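You operate a simulated robot arm through the tools that you are given. There is no shell and no other tool.

You run a simulated robot arm. Do the job below in one go: nothing can be reset, and whatever is moved stays where it is left.

## Task
Share out the tins on the hopper shelf. At the end: the silver tin that says "26" from the hopper shelf is on the top of the drawer chest; the grey filter labelled "75" from the hopper shelf is on the top of the drawer chest; the clear jar is on the top of the drawer chest; the silver tin labelled "59" from the hopper shelf is on the white filter plate on the hopper shelf; whatever was shut is shut again. Leave all else as you found it, and nothing knocked over. Set down upright: grey filter.
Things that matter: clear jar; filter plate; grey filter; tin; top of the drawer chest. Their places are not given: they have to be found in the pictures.

Only the result counts: the job must be done as asked and must still hold three seconds after the hand-in. Knocking over, shifting, dropping, spilling or breaking anything else fails it.

## Robot
A 7-joint arm with a two-finger parallel gripper, fixed in place. Base frame: the origin is on the floor under the middle of its stand, x ahead of it, y to its left, z up. Lengths are in mm, angles in rad, forces in N, time in s.
It reaches about 1372 mm from its shoulder. Its first joint turns from -2.601 to 2.601 rad. Payload 3.43 kg.
The TCP is the grasp point between the finger pads, 30 mm short of the fingertips. In the tool frame z runs along the fingers and y along their closing line. The gripper opens to 94 mm. The fingers are 28 mm wide and 10 mm thick; the gripper's body (50 by 96 mm) begins 55 mm behind the TCP.
Orientation is that of the tool frame in the base frame, as a unit quaternion [x, y, z, w]. With the fingers straight down and closing along the base's y, the tool's x points along the base's -x, its y along +y and its z along -z.

## Interface
- The arm moves only by the tool send_rows. Its argument "motion" is a list of rows, each a list of 7 numbers: the shift along the base's x, y, z in mm, then the turn, a rotation vector about the base's x, y, z in rad, then the opening in per cent of the stroke, from 0 (shut) to 100 (fully open). In form: [[x, y, z, ax, ay, az, fingers], ...]. A call has 1 to 20 rows; each row shifts and turns the commanded pose from where the row before left it. Rows are played at 5 a second. More than 50 mm and 0.15 rad between two rows, or a gripper value outside its range, and nothing of the call is played. A pose out of reach is approached as far as the arm can. The call stops where the force on the tool passes 40 N (or 10 N more than at its start, if that is more) or the arm is blocked; 0.2 s more then pass. Each finger travels about 45 mm/s and halts on what it meets, pressing with about 35 N; the grip force reading is that of the motor and also rises with nothing between the fingers. The clock runs only during rows and for 0.2 s after the last one: add rows that do not move to give the fingers time. It gives the time, the measured TCP pose, the force on the tool (base axes), the opening and the grip force at its end, in the units of the frame above (readings bear some noise), with the torque about the TCP (base axes, N m) and any sound that the robot's microphone picked up.
- Cameras (640 x 400 px; columns grow to the right, rows downward): "scene" is fixed at [49.7, -501.8, 1231.1]; the picture's right is [-0.31, -0.95, 0.00], its down [-0.65, 0.21, -0.73] and it looks along [0.70, -0.23, -0.68] (base axes); focal length 234 px, centre (320, 200). "wrist" rides on the gripper at [76, 14, -102] in the tool frame; the picture's right is [-0.18, 0.98, 0.00], its down [-0.75, -0.14, -0.64] and it looks along [-0.63, -0.12, 0.77] (tool axes); focal length 243 px, centre (320, 200).
- snapshot(camera): a new picture of that camera. The clock stands still meanwhile.
- pixel_to_xyz(camera, pixels): for up to 12 pixels [column, row] of the newest picture of that camera ("zoom" is the newest enlarged one), the place [x, y, z] in the base frame of the surface seen there, good to about 2 mm. The clock stands still meanwhile.
- inspect(camera, box): a new picture of the part [left, top, right, bottom] of that camera's present view, enlarged. The clock stands still meanwhile.
- hand_in(): hands the job in; it is judged then, once.

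Open the gripper and draw the arm clear of the work before you hand the job in, unless the task says otherwise.

The tools are called after ">>>" by a JSON object that holds its "fn" and its "kwargs". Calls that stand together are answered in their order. send_rows: Moves the arm, as the interface text tells. Its arguments: {"type":"object","properties":{"motion":{"type":"array"}},"required":["motion"]} The other tools are called the same way: snapshot (camera) takes a picture; pixel_to_xyz (camera, pixels) gives the place of the surface under pixels of a picture; inspect (camera, box) takes an enlarged picture of a part of a camera's view; hand_in () hands the job in.

At the start:

```text
clock: 0.0
ee_pos: [522.0, -485.0, 1035.1]
orientation: [0.0, 1.0, -0.001, 0.001]
ft_force: [-0.5, 0.1, 0.5]
wrist_torque: [0.01, 0.0, -0.02]
width: 94.1
finger_force: 0.0
```

scene: 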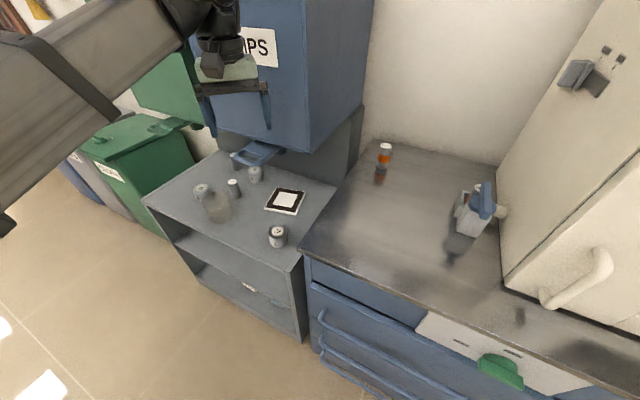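
wrist: 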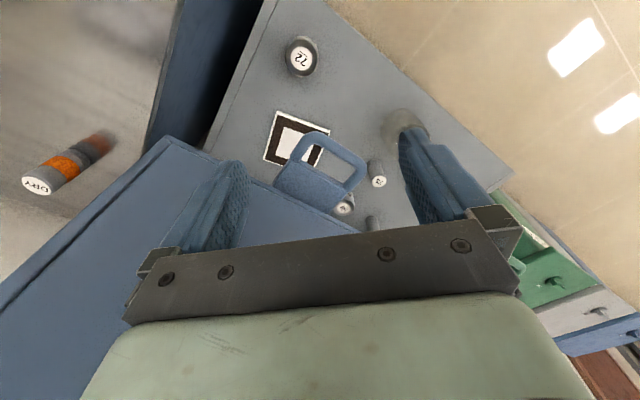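

The scene shows a hopper shelf with several small tins around (200,190), (233,188), (255,173), (278,235), a clear jar near (217,208), and a filter plate near (285,200). I enlarge this region to read the labels.

>>> {"fn": "inspect", "kwargs": {"camera": "scene", "box": [140, 130, 340, 255]}}

>>> {"fn": "inspect", "kwargs": {"camera": "wrist", "box": [240, 20, 480, 240]}}

>>> {"fn": "inspect", "kwargs": {"camera": "scene", "box": [300, 130, 540, 280]}}

```text
3.20 times, centred on (240, 192) of scene
```

zoom: 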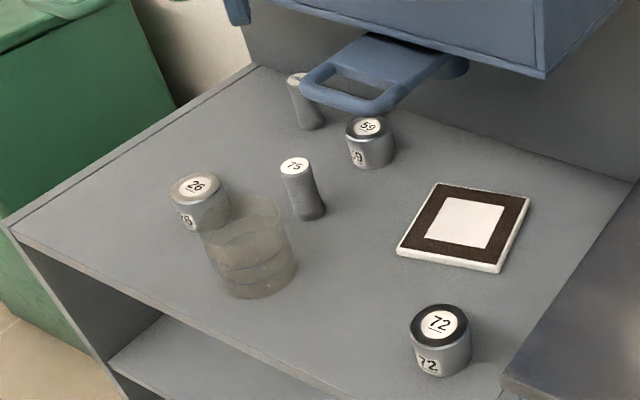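

```text
1.82 times, centred on (360, 130) of wrist
```

zoom: 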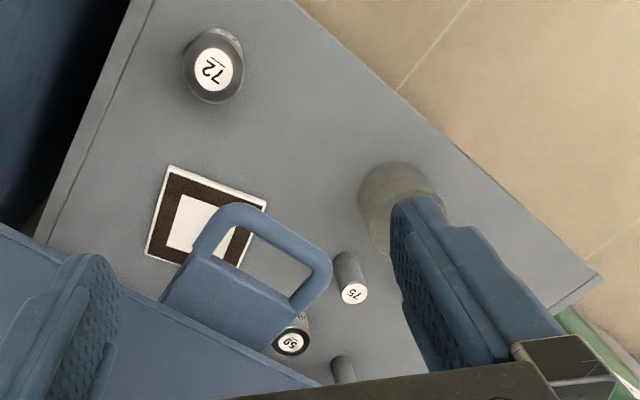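

```text
2.67 times, centred on (420, 205) of scene
```

zoom: 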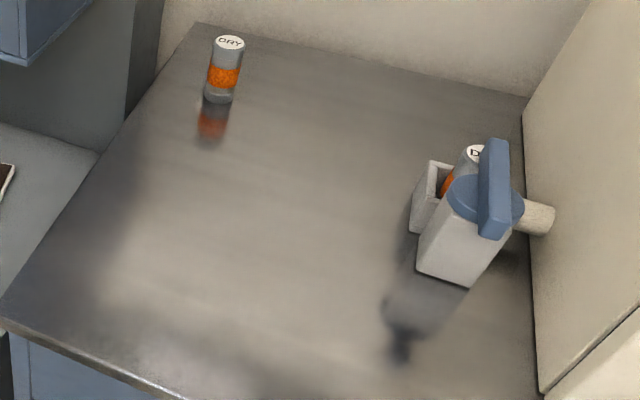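

The labels are readable: 26, 75, 59, 72, and one partly hidden behind the gate handle. I measure the places of tins, jar, plate and counter surface.

>>> {"fn": "inspect", "kwargs": {"camera": "scene", "box": [180, 140, 310, 222]}}

>>> {"fn": "inspect", "kwargs": {"camera": "scene", "box": [290, 220, 640, 400]}}

>>> {"fn": "pixel_to_xyz", "kwargs": {"camera": "scene", "pixels": [[385, 145], [385, 166], [340, 220], [400, 220], [430, 180], [400, 170], [480, 190], [470, 230], [340, 250], [440, 270], [500, 200], [320, 250]]}}

```text
4.88 times, centred on (245, 181) of scene
```

zoom: 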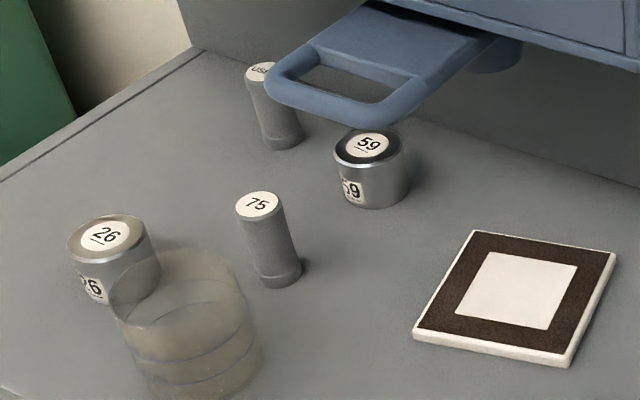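

```text
1.83 times, centred on (465, 310) of scene
```

zoom: 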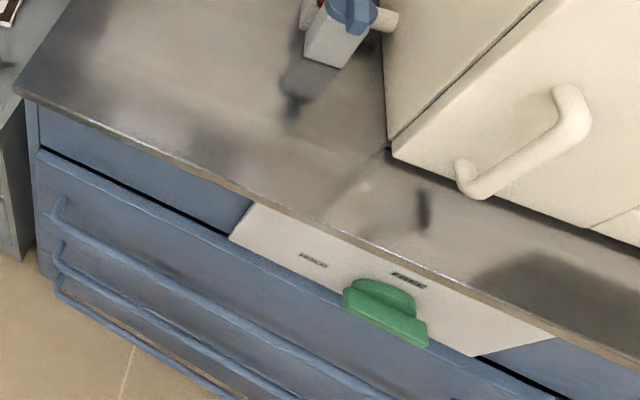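

```text
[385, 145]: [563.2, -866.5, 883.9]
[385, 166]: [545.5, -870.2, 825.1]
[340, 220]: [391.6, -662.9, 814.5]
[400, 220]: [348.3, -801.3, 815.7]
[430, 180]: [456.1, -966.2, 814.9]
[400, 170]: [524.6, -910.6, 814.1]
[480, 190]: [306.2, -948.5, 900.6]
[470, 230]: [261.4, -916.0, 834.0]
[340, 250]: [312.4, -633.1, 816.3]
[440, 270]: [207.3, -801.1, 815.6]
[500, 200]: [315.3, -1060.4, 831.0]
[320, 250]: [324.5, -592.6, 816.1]
```

The counter surface (drawer chest top) is at z≈815. Now I enlarge the shelf again to measure tins with zoom pixels.

>>> {"fn": "inspect", "kwargs": {"camera": "scene", "box": [140, 130, 340, 255]}}

```text
3.20 times, centred on (240, 192) of scene
```

zoom: 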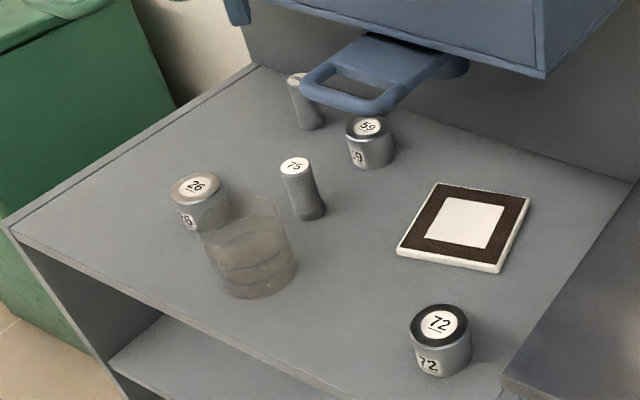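

Now I measure points on each item in this zoom: 26 top (196,186), 75 top (294,166), 59 top (369,127), 72 top (440,322), jar rim/base, plate centre and corners, handle.

>>> {"fn": "pixel_to_xyz", "kwargs": {"camera": "zoom", "pixels": [[196, 186], [294, 166], [369, 127], [440, 322], [466, 222], [437, 185], [529, 196], [498, 270], [398, 253], [370, 100], [310, 95], [300, 78]]}}

>>> {"fn": "pixel_to_xyz", "kwargs": {"camera": "zoom", "pixels": [[240, 200], [240, 210], [255, 285], [280, 215], [205, 235], [290, 270], [215, 285], [255, 297], [230, 320], [350, 300], [330, 220], [420, 150]]}}

>>> {"fn": "pixel_to_xyz", "kwargs": {"camera": "zoom", "pixels": [[185, 175], [175, 190], [218, 185], [205, 196], [350, 120], [388, 125], [369, 135], [369, 116], [282, 162], [307, 165], [545, 75], [260, 70]]}}

```text
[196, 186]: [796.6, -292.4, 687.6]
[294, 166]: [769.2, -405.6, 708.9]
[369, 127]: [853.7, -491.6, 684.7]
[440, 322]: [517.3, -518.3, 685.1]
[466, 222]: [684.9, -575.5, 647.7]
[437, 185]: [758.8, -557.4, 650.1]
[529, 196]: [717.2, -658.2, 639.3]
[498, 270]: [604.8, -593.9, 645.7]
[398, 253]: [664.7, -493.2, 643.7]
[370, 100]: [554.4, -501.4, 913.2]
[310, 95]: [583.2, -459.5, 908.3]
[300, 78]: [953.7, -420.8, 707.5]
```

```text
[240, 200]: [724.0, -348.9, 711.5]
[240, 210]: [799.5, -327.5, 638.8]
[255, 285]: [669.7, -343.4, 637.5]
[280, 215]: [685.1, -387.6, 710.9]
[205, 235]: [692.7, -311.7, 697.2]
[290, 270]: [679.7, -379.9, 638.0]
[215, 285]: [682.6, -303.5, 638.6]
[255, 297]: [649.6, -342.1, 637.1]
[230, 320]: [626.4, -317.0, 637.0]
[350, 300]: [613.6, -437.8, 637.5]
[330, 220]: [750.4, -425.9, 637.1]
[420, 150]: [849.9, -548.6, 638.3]
```

```text
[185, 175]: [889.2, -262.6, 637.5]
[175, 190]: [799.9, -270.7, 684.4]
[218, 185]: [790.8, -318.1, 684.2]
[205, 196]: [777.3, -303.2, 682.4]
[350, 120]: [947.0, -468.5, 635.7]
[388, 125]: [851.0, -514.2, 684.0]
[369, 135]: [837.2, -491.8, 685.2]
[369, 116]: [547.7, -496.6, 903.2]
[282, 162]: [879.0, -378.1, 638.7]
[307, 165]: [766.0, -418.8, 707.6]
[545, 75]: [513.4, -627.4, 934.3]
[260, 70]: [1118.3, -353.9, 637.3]
```

The shelf is at z≈638, tins ~48 tall, filters ~70 tall, jar ~73 tall. I next measure the furniture: the hopper body's edges, handle, and shelf corners, to know the free space.

>>> {"fn": "pixel_to_xyz", "kwargs": {"camera": "scene", "pixels": [[306, 150], [300, 100], [300, 20], [320, 120], [360, 90], [365, 60], [370, 10], [220, 130], [240, 135], [270, 140], [290, 145], [350, 130]]}}

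>>> {"fn": "pixel_to_xyz", "kwargs": {"camera": "scene", "pixels": [[146, 203], [300, 258], [222, 152], [335, 187], [325, 200], [305, 245], [235, 160], [262, 163], [270, 150], [285, 152], [250, 145], [245, 160]]}}

>>> {"fn": "pixel_to_xyz", "kwargs": {"camera": "wrist", "pixels": [[320, 150], [290, 170], [350, 195], [300, 195], [355, 215], [200, 200], [160, 150], [100, 230], [60, 290], [250, 200], [190, 60], [170, 140]]}}

```text
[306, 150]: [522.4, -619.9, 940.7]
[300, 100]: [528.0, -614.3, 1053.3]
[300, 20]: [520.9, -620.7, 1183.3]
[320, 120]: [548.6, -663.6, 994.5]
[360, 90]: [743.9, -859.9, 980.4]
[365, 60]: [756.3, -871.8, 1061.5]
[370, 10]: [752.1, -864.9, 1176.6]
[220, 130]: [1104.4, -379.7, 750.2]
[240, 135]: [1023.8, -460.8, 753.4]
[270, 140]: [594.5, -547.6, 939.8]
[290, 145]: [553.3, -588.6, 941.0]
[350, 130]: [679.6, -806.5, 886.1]
```

```text
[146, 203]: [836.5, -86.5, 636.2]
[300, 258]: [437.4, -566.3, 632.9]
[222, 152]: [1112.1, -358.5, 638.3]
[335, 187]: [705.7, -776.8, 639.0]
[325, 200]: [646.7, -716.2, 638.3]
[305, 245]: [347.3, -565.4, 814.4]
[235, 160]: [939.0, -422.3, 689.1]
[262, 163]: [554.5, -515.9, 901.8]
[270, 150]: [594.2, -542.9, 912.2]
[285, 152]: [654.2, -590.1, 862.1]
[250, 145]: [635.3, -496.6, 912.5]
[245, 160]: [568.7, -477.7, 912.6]
```

```text
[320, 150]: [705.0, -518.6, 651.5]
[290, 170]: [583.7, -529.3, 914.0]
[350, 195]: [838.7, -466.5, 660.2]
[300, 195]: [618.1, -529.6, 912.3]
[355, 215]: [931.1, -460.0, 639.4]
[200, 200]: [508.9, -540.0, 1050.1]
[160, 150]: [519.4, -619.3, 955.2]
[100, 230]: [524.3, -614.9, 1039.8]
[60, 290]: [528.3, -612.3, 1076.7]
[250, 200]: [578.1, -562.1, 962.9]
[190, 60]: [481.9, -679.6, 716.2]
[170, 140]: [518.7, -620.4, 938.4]
```

The furniture is turned about 45° from the base axes, and the hopper body overhangs the shelf above z≈935. I move the arm left so that the hopper is fully visible, then look again.

>>> {"fn": "send_rows", "kwargs": {"motion": [[-15, 45, 0, 0, 0, 0, 100], [-15, 45, 0, 0, 0, 0, 100], [-15, 45, 0, 0, 0, 0, 100], [-15, 45, 0, 0, 0, 0, 100], [0, 45, 0, 0, 0, 0, 100], [0, 45, 0, 0, 0, 0, 100], [0, 0, 0, 0, 0, 0, 100]]}}

>>> {"fn": "snapshot", "kwargs": {"camera": "scene"}}

>>> {"fn": "snapshot", "kwargs": {"camera": "wrist"}}

```text
clock: 1.2
ee_pos: [465.4, -279.3, 1034.6]
orientation: [-0.005, 1.0, -0.004, 0.005]
ft_force: [1.0, -0.1, 0.0]
wrist_torque: [0.01, -0.01, 0.02]
width: 94.2
finger_force: 0.2
stopped in row 5: the force on the tool passed its limit at 54 N (the readings are from after the stop); the commanded pose is now the measured one
```

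```text
taken
```

scene: 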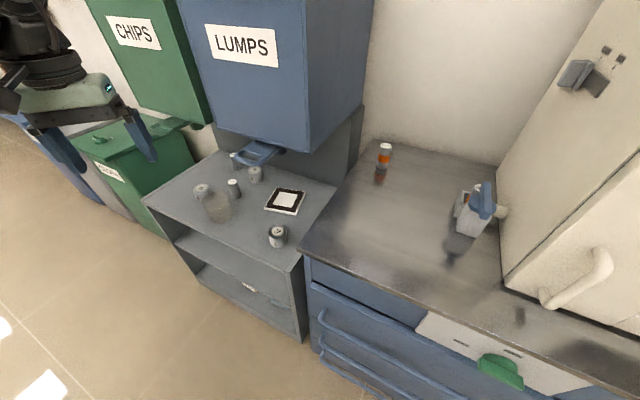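

```text
taken
```

wrist: 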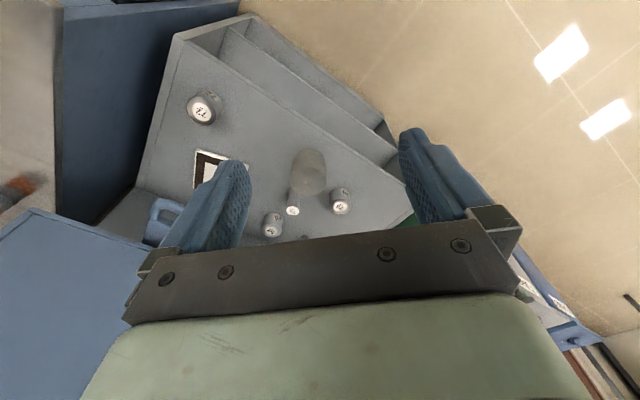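

The motion stopped at row 5 with 54 N; I check where the green CHIPS hopper and other surfaces are relative to the gripper.

>>> {"fn": "pixel_to_xyz", "kwargs": {"camera": "scene", "pixels": [[210, 120], [190, 60], [130, 60], [160, 100], [185, 130], [150, 150], [110, 100], [60, 90], [180, 10], [215, 125], [100, 10], [305, 152]]}}

>>> {"fn": "pixel_to_xyz", "kwargs": {"camera": "wrist", "pixels": [[225, 190], [420, 160], [345, 195], [293, 210], [272, 222], [200, 108], [310, 155], [165, 210], [50, 260], [300, 170], [325, 170], [575, 335]]}}

>>> {"fn": "inspect", "kwargs": {"camera": "scene", "box": [0, 0, 240, 200]}}

```text
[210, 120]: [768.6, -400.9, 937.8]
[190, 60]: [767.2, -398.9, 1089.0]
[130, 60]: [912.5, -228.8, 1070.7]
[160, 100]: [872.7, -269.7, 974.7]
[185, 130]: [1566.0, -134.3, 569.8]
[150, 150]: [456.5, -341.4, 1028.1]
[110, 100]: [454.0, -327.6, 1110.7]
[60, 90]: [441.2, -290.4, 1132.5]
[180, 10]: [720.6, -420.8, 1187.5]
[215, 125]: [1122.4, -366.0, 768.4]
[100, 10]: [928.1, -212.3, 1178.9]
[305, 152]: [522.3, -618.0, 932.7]
```

```text
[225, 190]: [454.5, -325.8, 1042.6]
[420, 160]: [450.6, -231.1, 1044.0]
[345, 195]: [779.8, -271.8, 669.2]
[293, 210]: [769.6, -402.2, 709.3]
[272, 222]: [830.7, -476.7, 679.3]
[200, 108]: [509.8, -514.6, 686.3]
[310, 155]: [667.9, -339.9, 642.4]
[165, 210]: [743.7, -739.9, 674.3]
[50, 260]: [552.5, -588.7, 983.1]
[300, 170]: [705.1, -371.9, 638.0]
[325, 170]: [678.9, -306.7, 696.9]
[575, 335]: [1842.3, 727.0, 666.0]
```

```text
2.00 times, centred on (120, 100) of scene
```

zoom: 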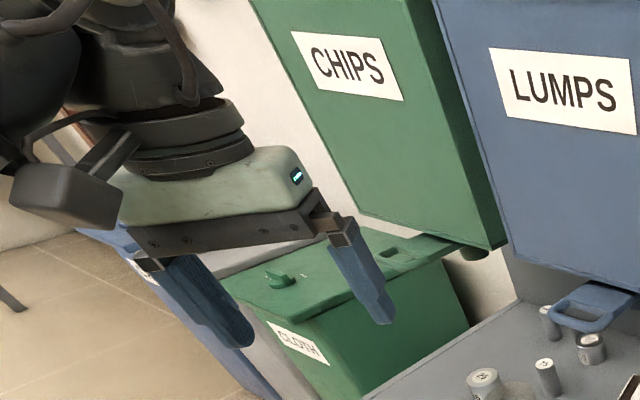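

Nothing is near the gripper, so that was an inertial spike; I'll move more slowly. CHIPS and LUMPS hoppers overhang the back of the shelf (n>807 in the 45° frame), so I'll need tilted grasps from the front. I enlarge the wrist view for precise positions of jar and tins.

>>> {"fn": "inspect", "kwargs": {"camera": "wrist", "box": [180, 80, 380, 240]}}

>>> {"fn": "inspect", "kwargs": {"camera": "scene", "box": [180, 165, 260, 225]}}

```text
2.50 times, centred on (280, 160) of wrist
```

zoom: 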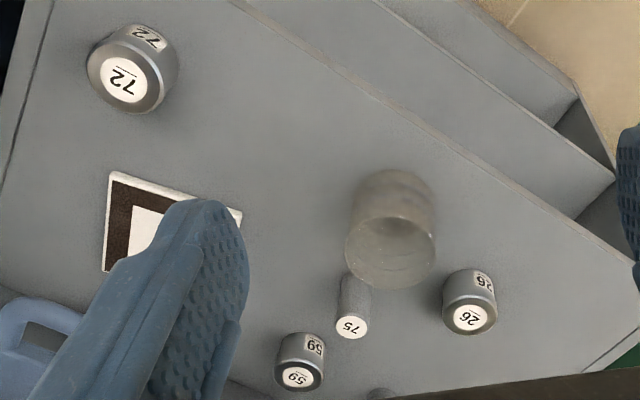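

```text
6.67 times, centred on (220, 195) of scene
```

zoom: 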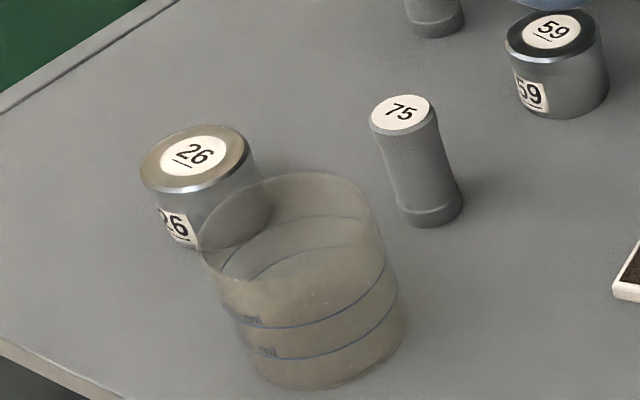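

The jar is an open clear vessel with its rim ellipse spanning (197,235)–(380,220) in this zoom. I measure the rim and its base outline.

>>> {"fn": "pixel_to_xyz", "kwargs": {"camera": "zoom", "pixels": [[300, 174], [199, 235], [374, 218], [345, 186], [250, 185], [220, 212], [270, 277], [340, 260], [230, 270], [405, 320], [320, 388], [255, 365]]}}

>>> {"fn": "pixel_to_xyz", "kwargs": {"camera": "zoom", "pixels": [[196, 155], [141, 172], [252, 150], [405, 112], [372, 122], [437, 104], [552, 30], [505, 45], [200, 130], [190, 185], [590, 25], [434, 200]]}}

```text
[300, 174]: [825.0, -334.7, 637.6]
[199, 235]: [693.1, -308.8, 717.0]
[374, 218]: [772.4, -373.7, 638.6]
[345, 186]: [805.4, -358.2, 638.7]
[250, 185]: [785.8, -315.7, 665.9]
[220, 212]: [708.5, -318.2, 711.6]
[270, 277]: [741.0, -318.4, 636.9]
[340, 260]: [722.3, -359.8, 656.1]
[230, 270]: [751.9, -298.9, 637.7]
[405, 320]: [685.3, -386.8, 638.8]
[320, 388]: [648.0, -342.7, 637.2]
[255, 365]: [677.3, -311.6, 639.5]
```

```text
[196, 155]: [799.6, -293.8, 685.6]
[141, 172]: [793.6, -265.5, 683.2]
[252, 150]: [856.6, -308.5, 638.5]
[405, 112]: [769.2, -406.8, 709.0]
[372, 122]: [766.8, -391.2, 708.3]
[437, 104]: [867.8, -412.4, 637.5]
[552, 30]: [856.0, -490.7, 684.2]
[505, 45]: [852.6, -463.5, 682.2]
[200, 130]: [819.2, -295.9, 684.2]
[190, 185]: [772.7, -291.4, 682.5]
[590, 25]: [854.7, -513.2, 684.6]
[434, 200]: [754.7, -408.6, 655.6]
```

Now I have good estimates: jar centre ≈(688,-349), 26 ≈(796,-293), 75 ≈(769,-406), 59 ≈(854,-489), plate ≈(685,-575). I yaw the tool by -45° and tilt it 45° so the fingers point forward-down into the shelf, moving to a standoff in front of the jar.

>>> {"fn": "send_rows", "kwargs": {"motion": [[6, 0, -8, 0, 0, -0.06, 100], [12, 0, -16, 0, 0, -0.121, 100], [12, 0, -18, 0, 0, -0.121, 100], [12, 0, -18, 0, 0, -0.121, 100], [12, 0, -18, 0, 0, -0.121, 100], [12, 0, -18, 0, 0, -0.121, 100], [12, 0, -18, 0, 0, -0.12, 100], [12, 1, -20, -0.06, -0.06, 0, 100], [12, 1, -20, -0.083, -0.083, 0, 100], [12, 1, -20, -0.083, -0.083, 0, 100], [12, 1, -20, -0.083, -0.083, 0, 100], [12, 1, -20, -0.083, -0.083, 0, 100], [10, 0, -15, -0.083, -0.083, 0, 100], [8, 0, -8, -0.08, -0.08, 0, 100], [0, 0, 0, 0, 0, 0, 100]]}}

>>> {"fn": "snapshot", "kwargs": {"camera": "scene"}}

>>> {"fn": "snapshot", "kwargs": {"camera": "wrist"}}

```text
clock: 4.4
ee_pos: [622.5, -276.8, 796.4]
orientation: [0.35, 0.853, -0.154, 0.356]
ft_force: [-0.5, 0.1, 0.1]
wrist_torque: [-0.01, 0.0, 0.02]
width: 93.9
finger_force: 0.0
```

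```text
taken
```

scene: 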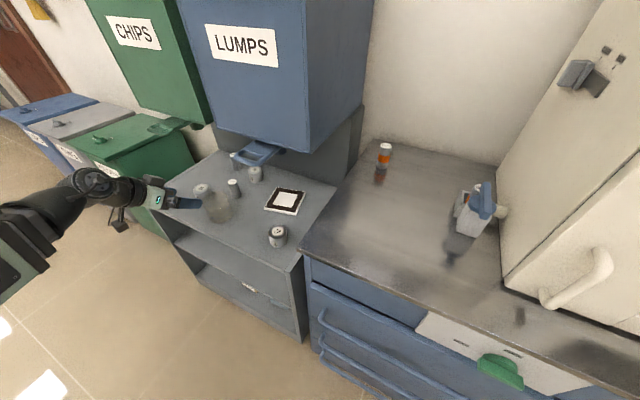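

```text
taken
```

wrist: 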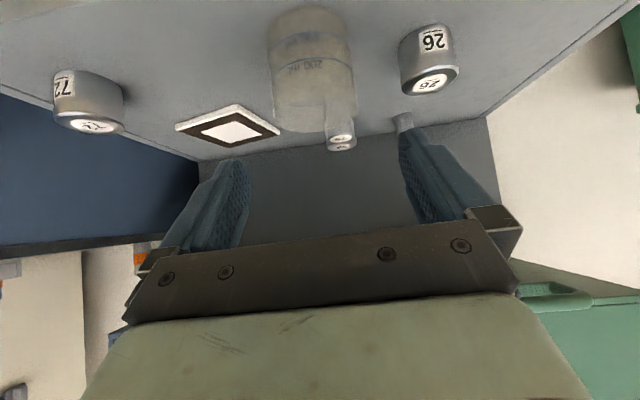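

The tool is now at e≈44° with jar ahead; in the wrist view the jar spans columns ~268–358. I enlarge to measure its silhouette precisely.

>>> {"fn": "inspect", "kwargs": {"camera": "wrist", "box": [240, 0, 480, 160]}}

```text
2.50 times, centred on (360, 80) of wrist
```

zoom: 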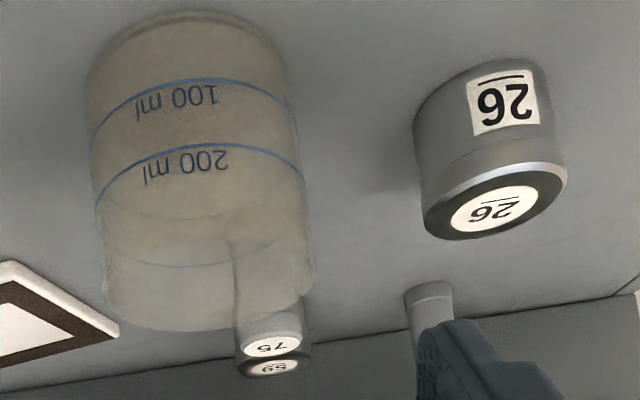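

Silhouette rays give jar centre ≈(687.5,-351.5), radius ≈40. I cross-check with the pixel tool on 75's top (272,345), 26's top (495,208), jar's front wall and 100/200 ml markings.

>>> {"fn": "pixel_to_xyz", "kwargs": {"camera": "zoom", "pixels": [[272, 345], [495, 208], [195, 100], [195, 160], [200, 300], [140, 100], [250, 160], [200, 20], [420, 180], [565, 170], [273, 366], [240, 330]]}}

```text
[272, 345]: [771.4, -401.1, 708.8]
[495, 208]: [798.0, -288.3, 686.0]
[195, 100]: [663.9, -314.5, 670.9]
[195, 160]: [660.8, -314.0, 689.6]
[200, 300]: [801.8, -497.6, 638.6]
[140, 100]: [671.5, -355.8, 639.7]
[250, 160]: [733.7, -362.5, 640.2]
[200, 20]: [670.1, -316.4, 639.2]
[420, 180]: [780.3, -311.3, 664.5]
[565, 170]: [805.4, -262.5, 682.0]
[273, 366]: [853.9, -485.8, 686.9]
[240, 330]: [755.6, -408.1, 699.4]
```

The wrist camera puts the jar at about d≈242 (my tool plane is at 244), with a ~4 mm offset versus the scene camera. I advance halfway along the tool axis and re-measure from close up.

>>> {"fn": "send_rows", "kwargs": {"motion": [[4.5, -5, -7.5, 0, 0, 0, 100], [9, -10, -15, 0, 0, 0, 100], [9, -10, -15, 0, 0, 0, 100], [4.4, -4.7, -7.5, 0, 0, 0, 100], [0, 0, 0, 0, 0, 0, 100]]}}

>>> {"fn": "snapshot", "kwargs": {"camera": "wrist"}}

>>> {"fn": "inspect", "kwargs": {"camera": "scene", "box": [120, 140, 280, 240]}}

```text
clock: 5.6
ee_pos: [647.8, -303.8, 752.2]
orientation: [0.35, 0.853, -0.152, 0.357]
ft_force: [0.5, -1.1, -0.9]
wrist_torque: [0.04, 0.0, 0.03]
width: 93.9
finger_force: 0.1
```

```text
taken
```

wrist: 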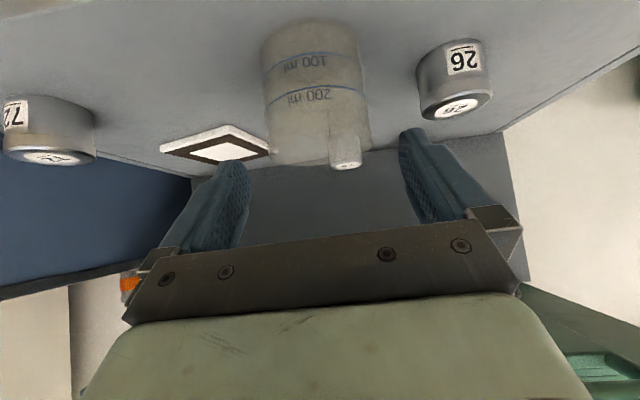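

```text
4.00 times, centred on (200, 190) of scene
```

zoom: 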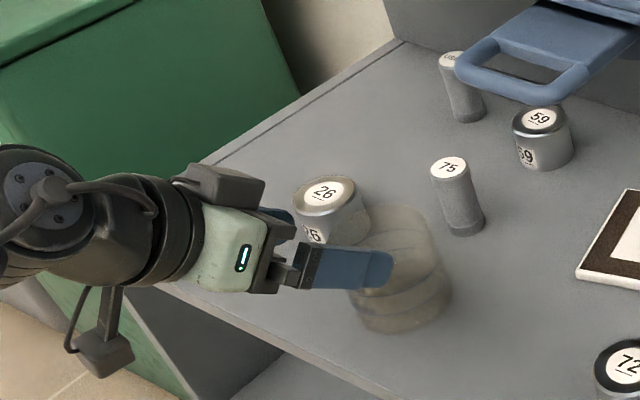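

The jar lies between the fingers in the wrist view (cols 262–372). I measure the finger pads and the jar's front wall to centre laterally.

>>> {"fn": "inspect", "kwargs": {"camera": "wrist", "box": [200, 0, 440, 160]}}

>>> {"fn": "pixel_to_xyz", "kwargs": {"camera": "wrist", "pixels": [[240, 185], [245, 175], [405, 145], [412, 165], [305, 62], [312, 97], [275, 65], [345, 62], [455, 105], [346, 164], [265, 90], [368, 90]]}}

```text
2.50 times, centred on (320, 80) of wrist
```

zoom: 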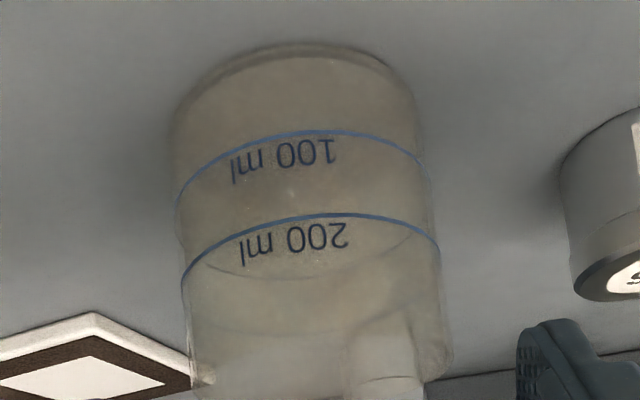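

```text
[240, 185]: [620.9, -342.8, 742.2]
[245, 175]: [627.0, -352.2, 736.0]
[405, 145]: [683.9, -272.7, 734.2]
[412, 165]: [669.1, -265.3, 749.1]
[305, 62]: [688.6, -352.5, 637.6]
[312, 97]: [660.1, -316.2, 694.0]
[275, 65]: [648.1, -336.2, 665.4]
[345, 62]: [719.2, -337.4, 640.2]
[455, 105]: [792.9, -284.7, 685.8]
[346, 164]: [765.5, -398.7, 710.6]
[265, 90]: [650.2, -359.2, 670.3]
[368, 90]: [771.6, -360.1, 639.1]
```

I query points along the blue ring line (opaque) of the jar: (200,258),(250,230),(330,214),(400,230),(430,250) and the 100 ml ring.

>>> {"fn": "pixel_to_xyz", "kwargs": {"camera": "zoom", "pixels": [[190, 267], [205, 253], [240, 233], [280, 220], [330, 214], [380, 221], [415, 235], [432, 249], [200, 170], [260, 142], [330, 131], [400, 147]]}}

```text
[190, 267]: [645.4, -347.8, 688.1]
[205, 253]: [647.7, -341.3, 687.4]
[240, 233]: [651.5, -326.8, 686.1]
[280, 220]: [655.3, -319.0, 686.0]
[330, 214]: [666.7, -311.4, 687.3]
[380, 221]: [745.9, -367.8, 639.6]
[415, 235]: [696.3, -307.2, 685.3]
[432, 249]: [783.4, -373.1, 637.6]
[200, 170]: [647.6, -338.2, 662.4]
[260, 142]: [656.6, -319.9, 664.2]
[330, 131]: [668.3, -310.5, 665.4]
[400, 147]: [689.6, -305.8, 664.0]
```

Circle fit gives the jar centre at (685.5,-346.5), R≈40, so I need a -3.7 mm lateral correction, then go in along the axis to TCP z≈692.

>>> {"fn": "send_rows", "kwargs": {"motion": [[-2.6, -2.6, 0, 0, 0, 0, 100], [0, 0, 0, 0, 0, 0, 100], [5, -5, -7.5, 0, 0, 0, 100], [7, -7, -10.5, 0, 0, 0, 100], [7, -7, -10.5, 0, 0, 0, 100], [7, -7, -10.5, 0, 0, 0, 100], [7, -7, -10.5, 0, 0, 0, 100], [5, -5, -7.5, 0, 0, 0, 100], [2.1, -2.2, -3, 0, 0, 0, 100], [0, 0, 0, 0, 0, 0, 100]]}}

>>> {"fn": "snapshot", "kwargs": {"camera": "wrist"}}

>>> {"fn": "inspect", "kwargs": {"camera": "scene", "box": [120, 140, 280, 240]}}

```text
clock: 7.8
ee_pos: [685.2, -347.8, 692.1]
orientation: [0.35, 0.853, -0.152, 0.356]
ft_force: [-0.3, 0.3, 0.0]
wrist_torque: [-0.04, 0.0, -0.01]
width: 93.9
finger_force: 0.0
```

```text
taken
```

wrist: 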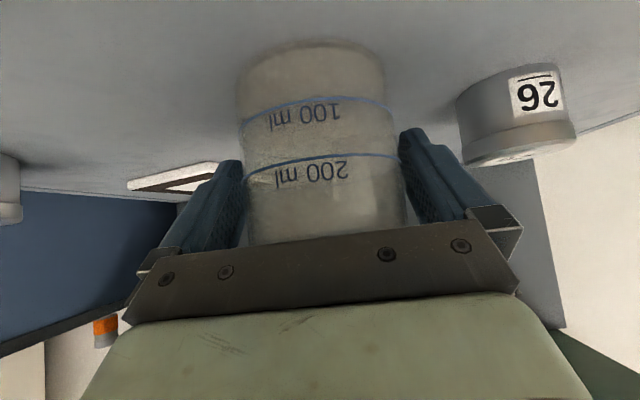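

```text
4.00 times, centred on (200, 190) of scene
```

zoom: 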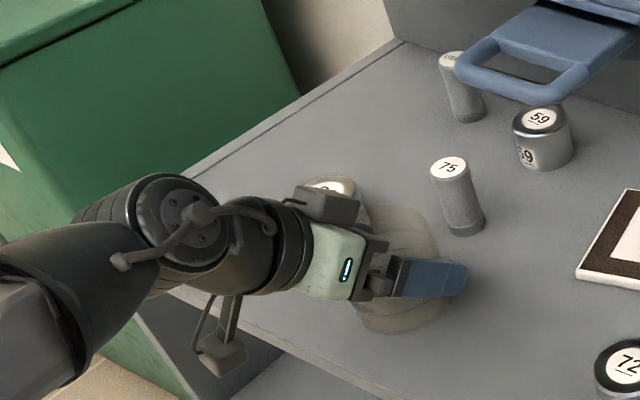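

Both fingers straddle the jar. I close gently and watch the width reading (expected ≈80 mm).

>>> {"fn": "send_rows", "kwargs": {"motion": [[0, 0, 0, 0, 0, 0, 92], [0, 0, 0, 0, 0, 0, 84], [0, 0, 0, 0, 0, 0, 76], [0, 0, 0, 0, 0, 0, 70], [0, 0, 0, 0, 0, 0, 70], [0, 0, 0, 0, 0, 0, 70]]}}

>>> {"fn": "snapshot", "kwargs": {"camera": "wrist"}}

```text
clock: 9.2
ee_pos: [685.1, -346.7, 692.8]
orientation: [0.35, 0.853, -0.153, 0.356]
ft_force: [0.1, 0.5, -0.4]
wrist_torque: [-0.03, 0.0, 0.01]
width: 83.2
finger_force: 34.9
```

```text
taken
```

wrist: 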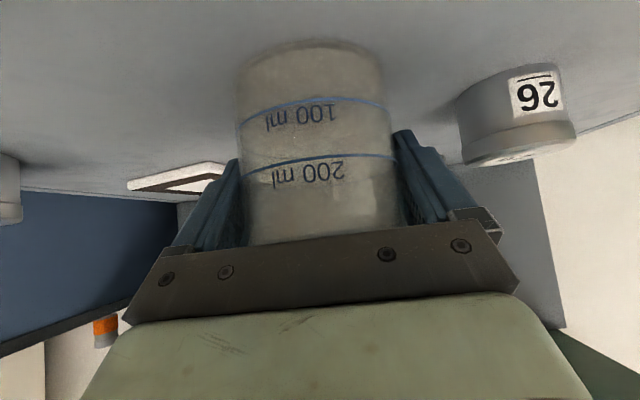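

Grip is firm at 83 mm, 35 N. I lift the jar slowly 30 mm straight up and check.

>>> {"fn": "send_rows", "kwargs": {"motion": [[0, 0, 2, 0, 0, 0, 70], [0, 0, 4, 0, 0, 0, 70], [0, 0, 6, 0, 0, 0, 70], [0, 0, 8, 0, 0, 0, 70], [0, 0, 10, 0, 0, 0, 70], [0, 0, 4, 0, 0, 0, 70], [0, 0, 0, 0, 0, 0, 70]]}}

>>> {"fn": "snapshot", "kwargs": {"camera": "wrist"}}

>>> {"fn": "inspect", "kwargs": {"camera": "scene", "box": [120, 140, 280, 240]}}

```text
clock: 10.8
ee_pos: [684.9, -347.0, 727.6]
orientation: [0.35, 0.853, -0.154, 0.355]
ft_force: [-0.7, -0.2, -1.0]
wrist_torque: [-0.02, 0.02, 0.03]
width: 83.2
finger_force: 35.3
```

```text
taken
```

wrist: 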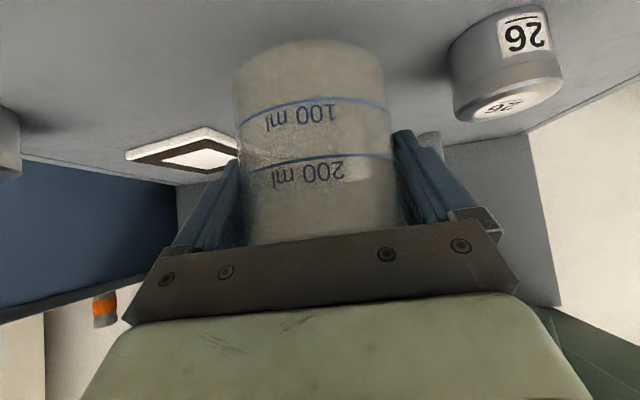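

```text
4.00 times, centred on (200, 190) of scene
```

zoom: 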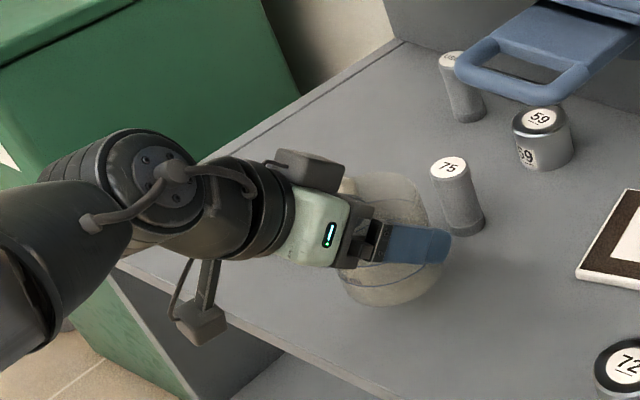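

The jar is held upright and clear. I retreat from the shelf while rising to z≈940, then go sideways toward the drawer chest.

>>> {"fn": "send_rows", "kwargs": {"motion": [[-3, 3, 8, 0, 0, 0, 70], [-6, 6, 17, 0, 0, 0, 70], [-8, 8, 22, 0, 0, 0, 70], [-8, 8, 24, 0, 0, 0, 70], [-8, 8, 24, 0, 0, 0, 70], [-8, 8, 24, 0, 0, 0, 70], [-8, 8, 24, 0, 0, 0, 70], [-8, 8, 24, 0, 0, 0, 70], [-7, 7, 22, 0, 0, 0, 70], [-5, 5, 15, 0, 0, 0, 70], [-2, 2, 7, 0, 0, 0, 70], [-4, -4, 0, 0, 0, 0, 70], [-9, -9, 0, 0, 0, 0, 70], [-14, -14, 0, 0, 0, 0, 70], [-17, -17, 0, 0, 0, 0, 70], [-17, -17, 0, 0, 0, 0, 70], [-14, -14, 0, 0, 0, 0, 70], [-8, -8, 0, 0, 0, 0, 70], [-3, -3, 0, 0, 0, 0, 70]]}}

>>> {"fn": "snapshot", "kwargs": {"camera": "scene"}}

```text
clock: 14.8
ee_pos: [565.5, -381.5, 943.5]
orientation: [0.349, 0.853, -0.152, 0.356]
ft_force: [0.5, -0.5, -0.5]
wrist_torque: [-0.01, 0.01, -0.01]
width: 83.2
finger_force: 34.9
out of reach, approached as far as the arm can: row 10, 12, 13, 14, 15, 16, 17
```

```text
taken
```

scene: 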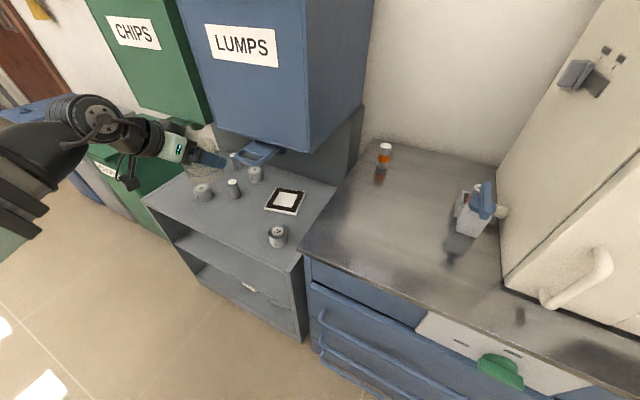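

The arm can't fold that close at 45° tilt (rows out of reach, TCP ended at (565,-381,943)). I'll make the fingers steeper (~70° down) for the transit; the empty jar can lean meanwhile in the grip.

>>> {"fn": "send_rows", "kwargs": {"motion": [[0, 0, 2, 0.03, 0.03, 0, 70], [0, 0, 2, 0.06, 0.06, 0, 70], [0, 0, 2, 0.08, 0.08, 0, 70], [0, 0, 2, 0.08, 0.08, 0, 70], [0, 0, 2, 0.06, 0.06, 0, 70], [0, 0, 0, 0.03, 0.03, 0, 70], [0, 0, 0, 0, 0, 0, 70]]}}

>>> {"fn": "snapshot", "kwargs": {"camera": "scene"}}

>>> {"fn": "snapshot", "kwargs": {"camera": "wrist"}}

```text
clock: 16.4
ee_pos: [562.5, -378.4, 955.2]
orientation: [0.374, 0.914, -0.063, 0.143]
ft_force: [0.1, 0.2, -0.6]
wrist_torque: [-0.01, 0.03, 0.0]
width: 83.2
finger_force: 35.3
```

```text
taken
```

scene: 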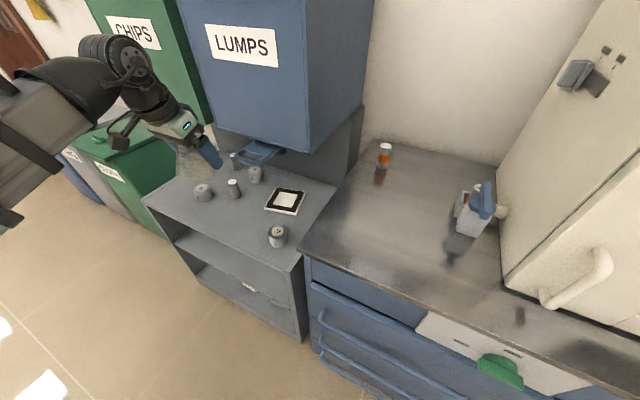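

```text
taken
```

wrist: 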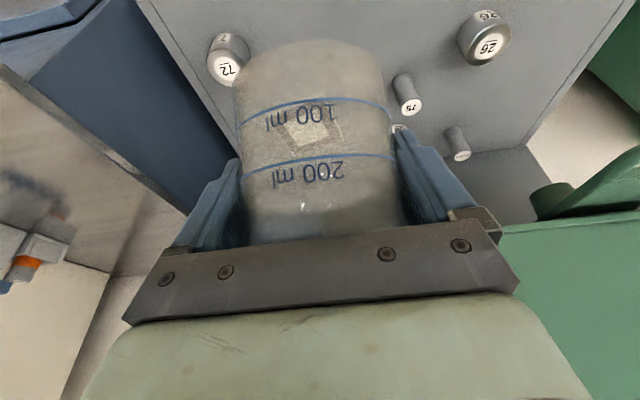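

The commanded pose follows the reached one: n≈665, d≈130, and the jar is held at 72° tilt. I go along in front of the hopper handle toward the drawer chest.

>>> {"fn": "send_rows", "kwargs": {"motion": [[-6, 4, 2, 0, 0, 0, 70], [-13, 0, 4, 0, 0, 0, 70], [-15, -7, 4, 0, 0, 0, 70], [-16, -13, 0, 0, 0, 0, 70], [-16, -16, 0, 0, 0, 0, 70], [-16, -16, 0, 0, 0, 0, 70], [-16, -16, 0, 0, 0, 0, 70], [-16, -16, 0, 0, 0, 0, 70], [-16, -16, 0, 0, 0, 0, 70], [-16, -16, 0, 0, 0, 0, 70], [-16, -16, 0, 0, 0, 0, 70], [-16, -16, 0, 0, 0, 0, 70], [-16, -16, 0, 0, 0, 0, 70], [-16, -16, 0, 0, 0, 0, 70], [-16, -16, 0, 0, 0, 0, 70], [-14, -14, 0, 0, 0, 0, 70], [-8, -8, 0, 0, 0, 0, 70], [-4, -4, 0, 0, 0, 0, 70]]}}

>>> {"fn": "snapshot", "kwargs": {"camera": "scene"}}

```text
clock: 20.2
ee_pos: [311.9, -597.3, 962.6]
orientation: [0.374, 0.914, -0.064, 0.143]
ft_force: [-0.2, -0.2, 0.0]
wrist_torque: [0.0, 0.04, 0.0]
width: 83.2
finger_force: 35.2
```

```text
taken
```

scene: 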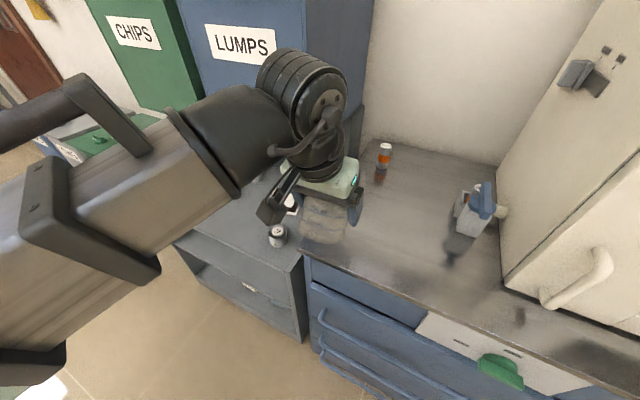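

Now at n≈643, d≈-202. Before going on, I measure the counter's left edge and the grinder's near edges to choose set-down spots.

>>> {"fn": "pixel_to_xyz", "kwargs": {"camera": "scene", "pixels": [[455, 213], [458, 228], [480, 238], [452, 205], [370, 160], [362, 172], [365, 190], [372, 150], [385, 178], [420, 240], [500, 225], [470, 200]]}}

>>> {"fn": "inspect", "kwargs": {"camera": "scene", "box": [340, 130, 520, 270]}}

```text
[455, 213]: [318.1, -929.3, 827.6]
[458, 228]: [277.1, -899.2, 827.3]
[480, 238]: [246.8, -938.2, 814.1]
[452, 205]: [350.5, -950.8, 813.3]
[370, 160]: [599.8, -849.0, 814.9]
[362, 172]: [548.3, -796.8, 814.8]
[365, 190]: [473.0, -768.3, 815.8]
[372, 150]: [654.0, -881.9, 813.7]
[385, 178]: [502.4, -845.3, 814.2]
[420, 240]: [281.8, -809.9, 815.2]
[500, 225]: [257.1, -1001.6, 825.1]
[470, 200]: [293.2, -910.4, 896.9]
```

```text
2.86 times, centred on (430, 200) of scene
```

zoom: 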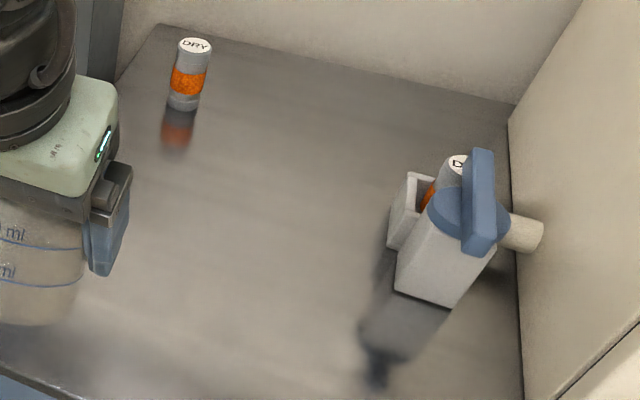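

The counter spans d from -170 to -430 (grinder edge). I'll set the jar at n=880, d=-320 → (396,-848). I move there at z≈960 and then tilt back to 45°.

>>> {"fn": "send_rows", "kwargs": {"motion": [[3, -8, 0, 0, 0, 0, 70], [6, -17, 0, 0, 0, 0, 70], [8, -24, 0, 0, 0, 0, 70], [8, -24, 0, 0, 0, 0, 70], [8, -25, 0, 0, 0, 0, 70], [8, -25, 0, -0.03, -0.03, 0, 70], [8, -25, 0, -0.06, -0.06, 0, 70], [8, -25, 0, -0.08, -0.08, 0, 70], [8, -25, 0, -0.08, -0.08, 0, 70], [8, -23, 0, -0.06, -0.06, 0, 70], [6, -16, 0, -0.03, -0.03, 0, 70], [4, -10, 0, 0, 0, 0, 70], [1, -4, 0, 0, 0, 0, 70], [0, 0, 0, 0, 0, 0, 70]]}}

>>> {"fn": "snapshot", "kwargs": {"camera": "scene"}}

>>> {"fn": "snapshot", "kwargs": {"camera": "wrist"}}

```text
clock: 23.2
ee_pos: [395.1, -849.1, 964.5]
orientation: [0.35, 0.852, -0.153, 0.357]
ft_force: [0.0, -0.5, -0.8]
wrist_torque: [-0.01, 0.02, 0.0]
width: 83.1
finger_force: 35.2
```

```text
taken
```

scene: 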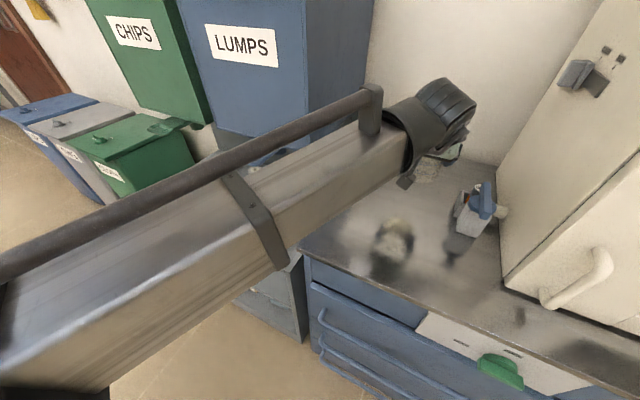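

```text
taken
```

wrist: 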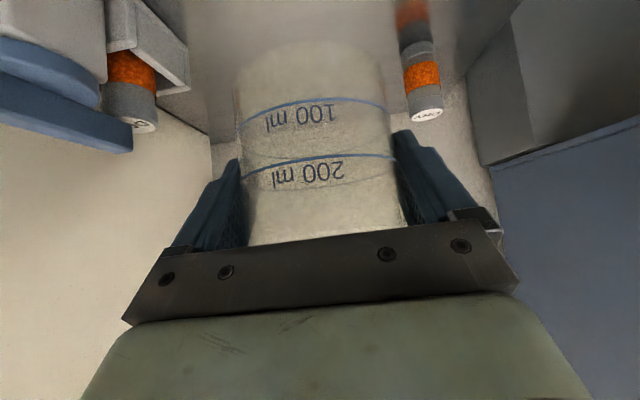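

Jar is upright above (395,-849). I lower to about 8 mm above the expected contact height (TCP ≈870).

>>> {"fn": "send_rows", "kwargs": {"motion": [[0, 0, -5, 0, 0, 0, 70], [0, 0, -10, 0, 0, 0, 70], [0, 0, -15, 0, 0, 0, 70], [0, 0, -16, 0, 0, 0, 70], [0, 0, -16, 0, 0, 0, 70], [0, 0, -14, 0, 0, 0, 70], [0, 0, -7, 0, 0, 0, 70], [0, 0, -3, 0, 0, 0, 70], [0, 0, 0, 0, 0, 0, 70]]}}

>>> {"fn": "snapshot", "kwargs": {"camera": "wrist"}}

```text
clock: 25.2
ee_pos: [395.1, -848.2, 877.1]
orientation: [0.349, 0.853, -0.152, 0.357]
ft_force: [-0.4, -0.3, -0.5]
wrist_torque: [0.01, 0.02, 0.0]
width: 83.2
finger_force: 35.2
```

```text
taken
```

wrist: 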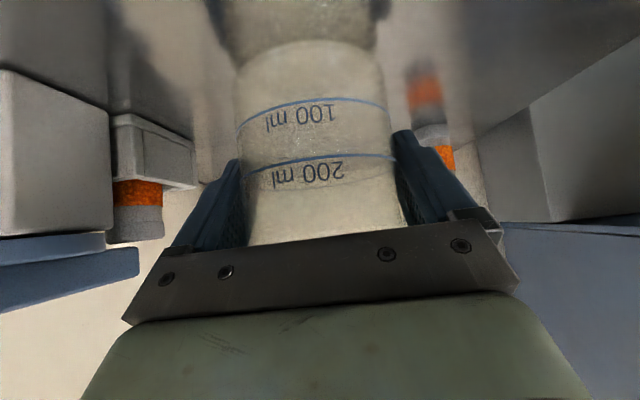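

The jar is ~7 mm above its reflection contact. I lower in small steps and check force.

>>> {"fn": "send_rows", "kwargs": {"motion": [[0, 0, -1.5, 0, 0, 0, 70], [0, 0, -1.5, 0, 0, 0, 70], [0, 0, -1, 0, 0, 0, 70], [0, 0, -1, 0, 0, 0, 70], [0, 0, -0.5, 0, 0, 0, 70], [0, 0, -0.5, 0, 0, 0, 70], [0, 0, 0, 0, 0, 0, 70]]}}

>>> {"fn": "inspect", "kwargs": {"camera": "wrist", "box": [200, 0, 440, 160]}}

```text
clock: 26.8
ee_pos: [395.7, -848.5, 872.8]
orientation: [0.349, 0.853, -0.152, 0.357]
ft_force: [-0.4, 0.1, -0.5]
wrist_torque: [0.02, -0.02, 0.0]
width: 83.2
finger_force: 34.8
```

```text
2.50 times, centred on (320, 80) of wrist
```

zoom: 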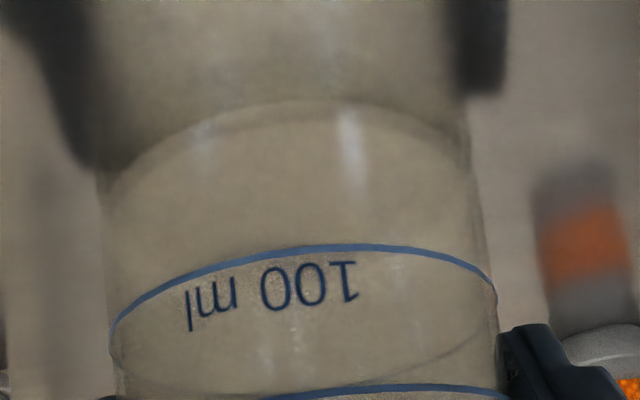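

No contact force yet at z≈872.8. I continue down in 0.7 mm steps.

>>> {"fn": "send_rows", "kwargs": {"motion": [[0, 0, -0.7, 0, 0, 0, 70], [0, 0, -0.7, 0, 0, 0, 70], [0, 0, -0.7, 0, 0, 0, 70], [0, 0, 0, 0, 0, 0, 70]]}}

```text
clock: 27.8
ee_pos: [395.3, -848.6, 869.8]
orientation: [0.349, 0.853, -0.152, 0.356]
ft_force: [-0.1, 0.1, 0.3]
wrist_torque: [0.01, 0.01, 0.01]
width: 82.7
finger_force: 35.3
```

Expected contact height reached but force is still near zero; a couple more small steps.

>>> {"fn": "send_rows", "kwargs": {"motion": [[0, 0, -0.6, 0, 0, 0, 70], [0, 0, -0.6, 0, 0, 0, 70], [0, 0, 0, 0, 0, 0, 70], [0, 0, 0, 0, 0, 0, 70]]}}

>>> {"fn": "inspect", "kwargs": {"camera": "wrist", "box": [200, 0, 440, 160]}}

```text
clock: 28.8
ee_pos: [395.4, -849.2, 868.8]
orientation: [0.35, 0.853, -0.153, 0.357]
ft_force: [0.5, -0.1, 9.4]
wrist_torque: [0.22, -0.12, -0.02]
width: 83.6
finger_force: 35.2
```

```text
2.50 times, centred on (320, 80) of wrist
```

zoom: 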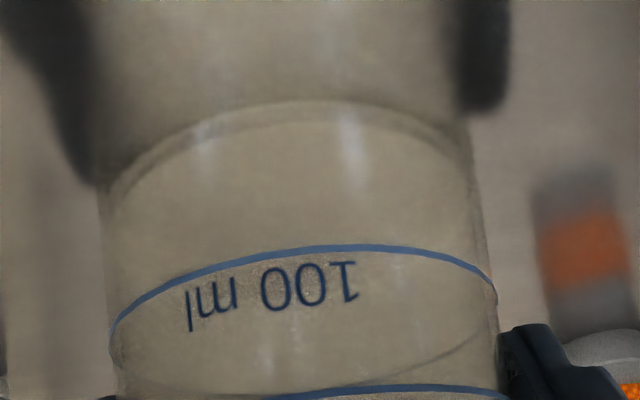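

Contact: 9.4 N upward at z≈868.8, so the jar stands on the counter. I open the fingers fully, slowly.

>>> {"fn": "send_rows", "kwargs": {"motion": [[0, 0, 0, 0, 0, 0, 80], [0, 0, 0, 0, 0, 0, 88], [0, 0, 0, 0, 0, 0, 94], [0, 0, 0, 0, 0, 0, 100], [0, 0, 0, 0, 0, 0, 100], [0, 0, 0, 0, 0, 0, 100]]}}

>>> {"fn": "snapshot", "kwargs": {"camera": "wrist"}}

```text
clock: 30.2
ee_pos: [396.5, -848.3, 868.5]
orientation: [0.349, 0.853, -0.152, 0.356]
ft_force: [0.7, -0.1, 0.5]
wrist_torque: [0.0, 0.0, 0.03]
width: 94.0
finger_force: 0.0
```

```text
taken
```

wrist: 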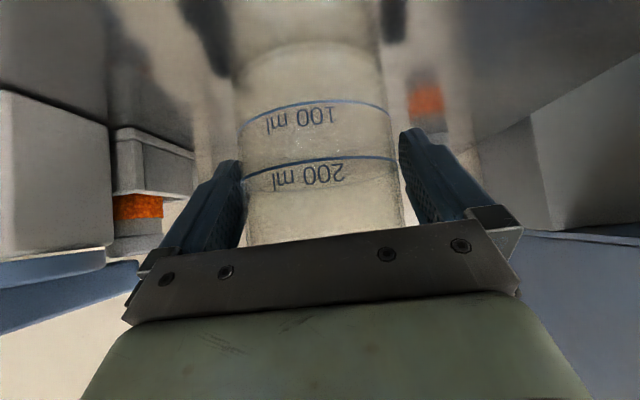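

Jar released standing. I retreat backward along the tool axis.

>>> {"fn": "send_rows", "kwargs": {"motion": [[-1.5, 1.5, 2.1, 0, 0, 0, 100], [-3, 3, 4.2, 0, 0, 0, 100], [-5, 5, 7, 0, 0, 0, 100], [-7, 7, 10, 0, 0, 0, 100], [-8, 8, 11.5, 0, 0, 0, 100], [-8, 8, 11.5, 0, 0, 0, 100], [-8, 8, 11.5, 0, 0, 0, 100], [-8, 8, 11.5, 0, 0, 0, 100], [-8, 8, 11.5, 0, 0, 0, 100], [-5, 5, 7, 0, 0, 0, 100], [-2, 2, 3, 0, 0, 0, 100], [0, 0, 0, 0, 0, 0, 100]]}}

>>> {"fn": "snapshot", "kwargs": {"camera": "wrist"}}

>>> {"fn": "snapshot", "kwargs": {"camera": "scene"}}

```text
clock: 32.8
ee_pos: [331.0, -784.3, 960.8]
orientation: [0.35, 0.853, -0.153, 0.356]
ft_force: [-0.2, -0.5, -0.6]
wrist_torque: [0.01, -0.02, 0.0]
width: 93.8
finger_force: 0.1
```

```text
taken
```

wrist: 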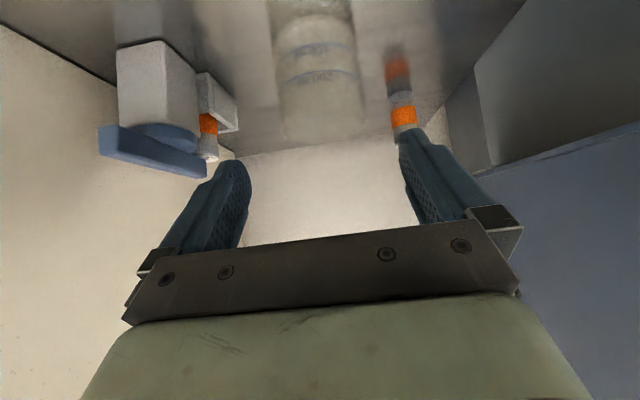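

```text
taken
```

scene: 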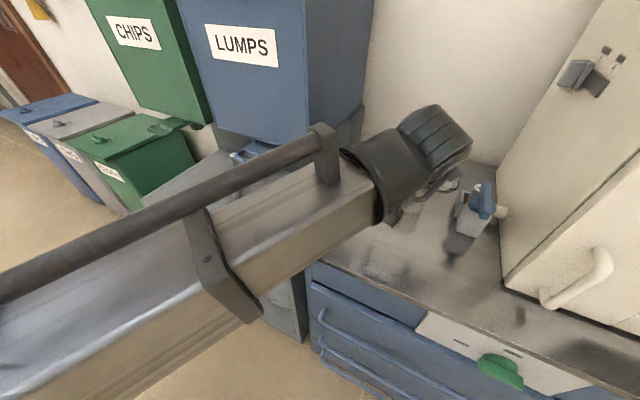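

The jar stands at its spot. I go back toward the shelf, steepening the tool for the transit in front of the hopper.

>>> {"fn": "send_rows", "kwargs": {"motion": [[-4, 8, 4, 0.03, 0.03, 0, 60], [-4, 14, 4, 0.06, 0.06, 0, 60], [-2, 20, 2, 0.08, 0.08, 0, 60], [2, 22, 0, 0.08, 0.08, 0, 60], [4, 23, 0, 0.06, 0.06, 0, 60], [5, 23, 0, 0.03, 0.03, 0, 60], [6, 24, 0, 0, 0, 0, 60], [6, 24, 0, 0, 0, 0, 60], [8, 23, 0, 0, 0, 0, 60], [9, 22, 0, 0, 0, 0, 60], [10, 21, 0, 0, 0, 0, 60], [10, 19, 0, 0, 0, 0, 60], [12, 17, 0, 0, 0, 0, 60], [15, 15, 0, 0, 0, 0, 60], [16, 16, 0, 0, 0, 0, 60], [16, 16, 0, 0, 0, 0, 60], [16, 16, 0, 0, 0, 0, 60], [14, 14, 0, 0, 0, 0, 60], [8, 8, 0, 0, 0, 0, 60], [4, 4, 0, 0, 0, 0, 60]]}}

```text
clock: 37.0
ee_pos: [482.6, -435.6, 970.2]
orientation: [0.374, 0.914, -0.063, 0.142]
ft_force: [-1.0, -0.5, 0.2]
wrist_torque: [0.05, 0.01, 0.0]
width: 56.3
finger_force: 0.1
```

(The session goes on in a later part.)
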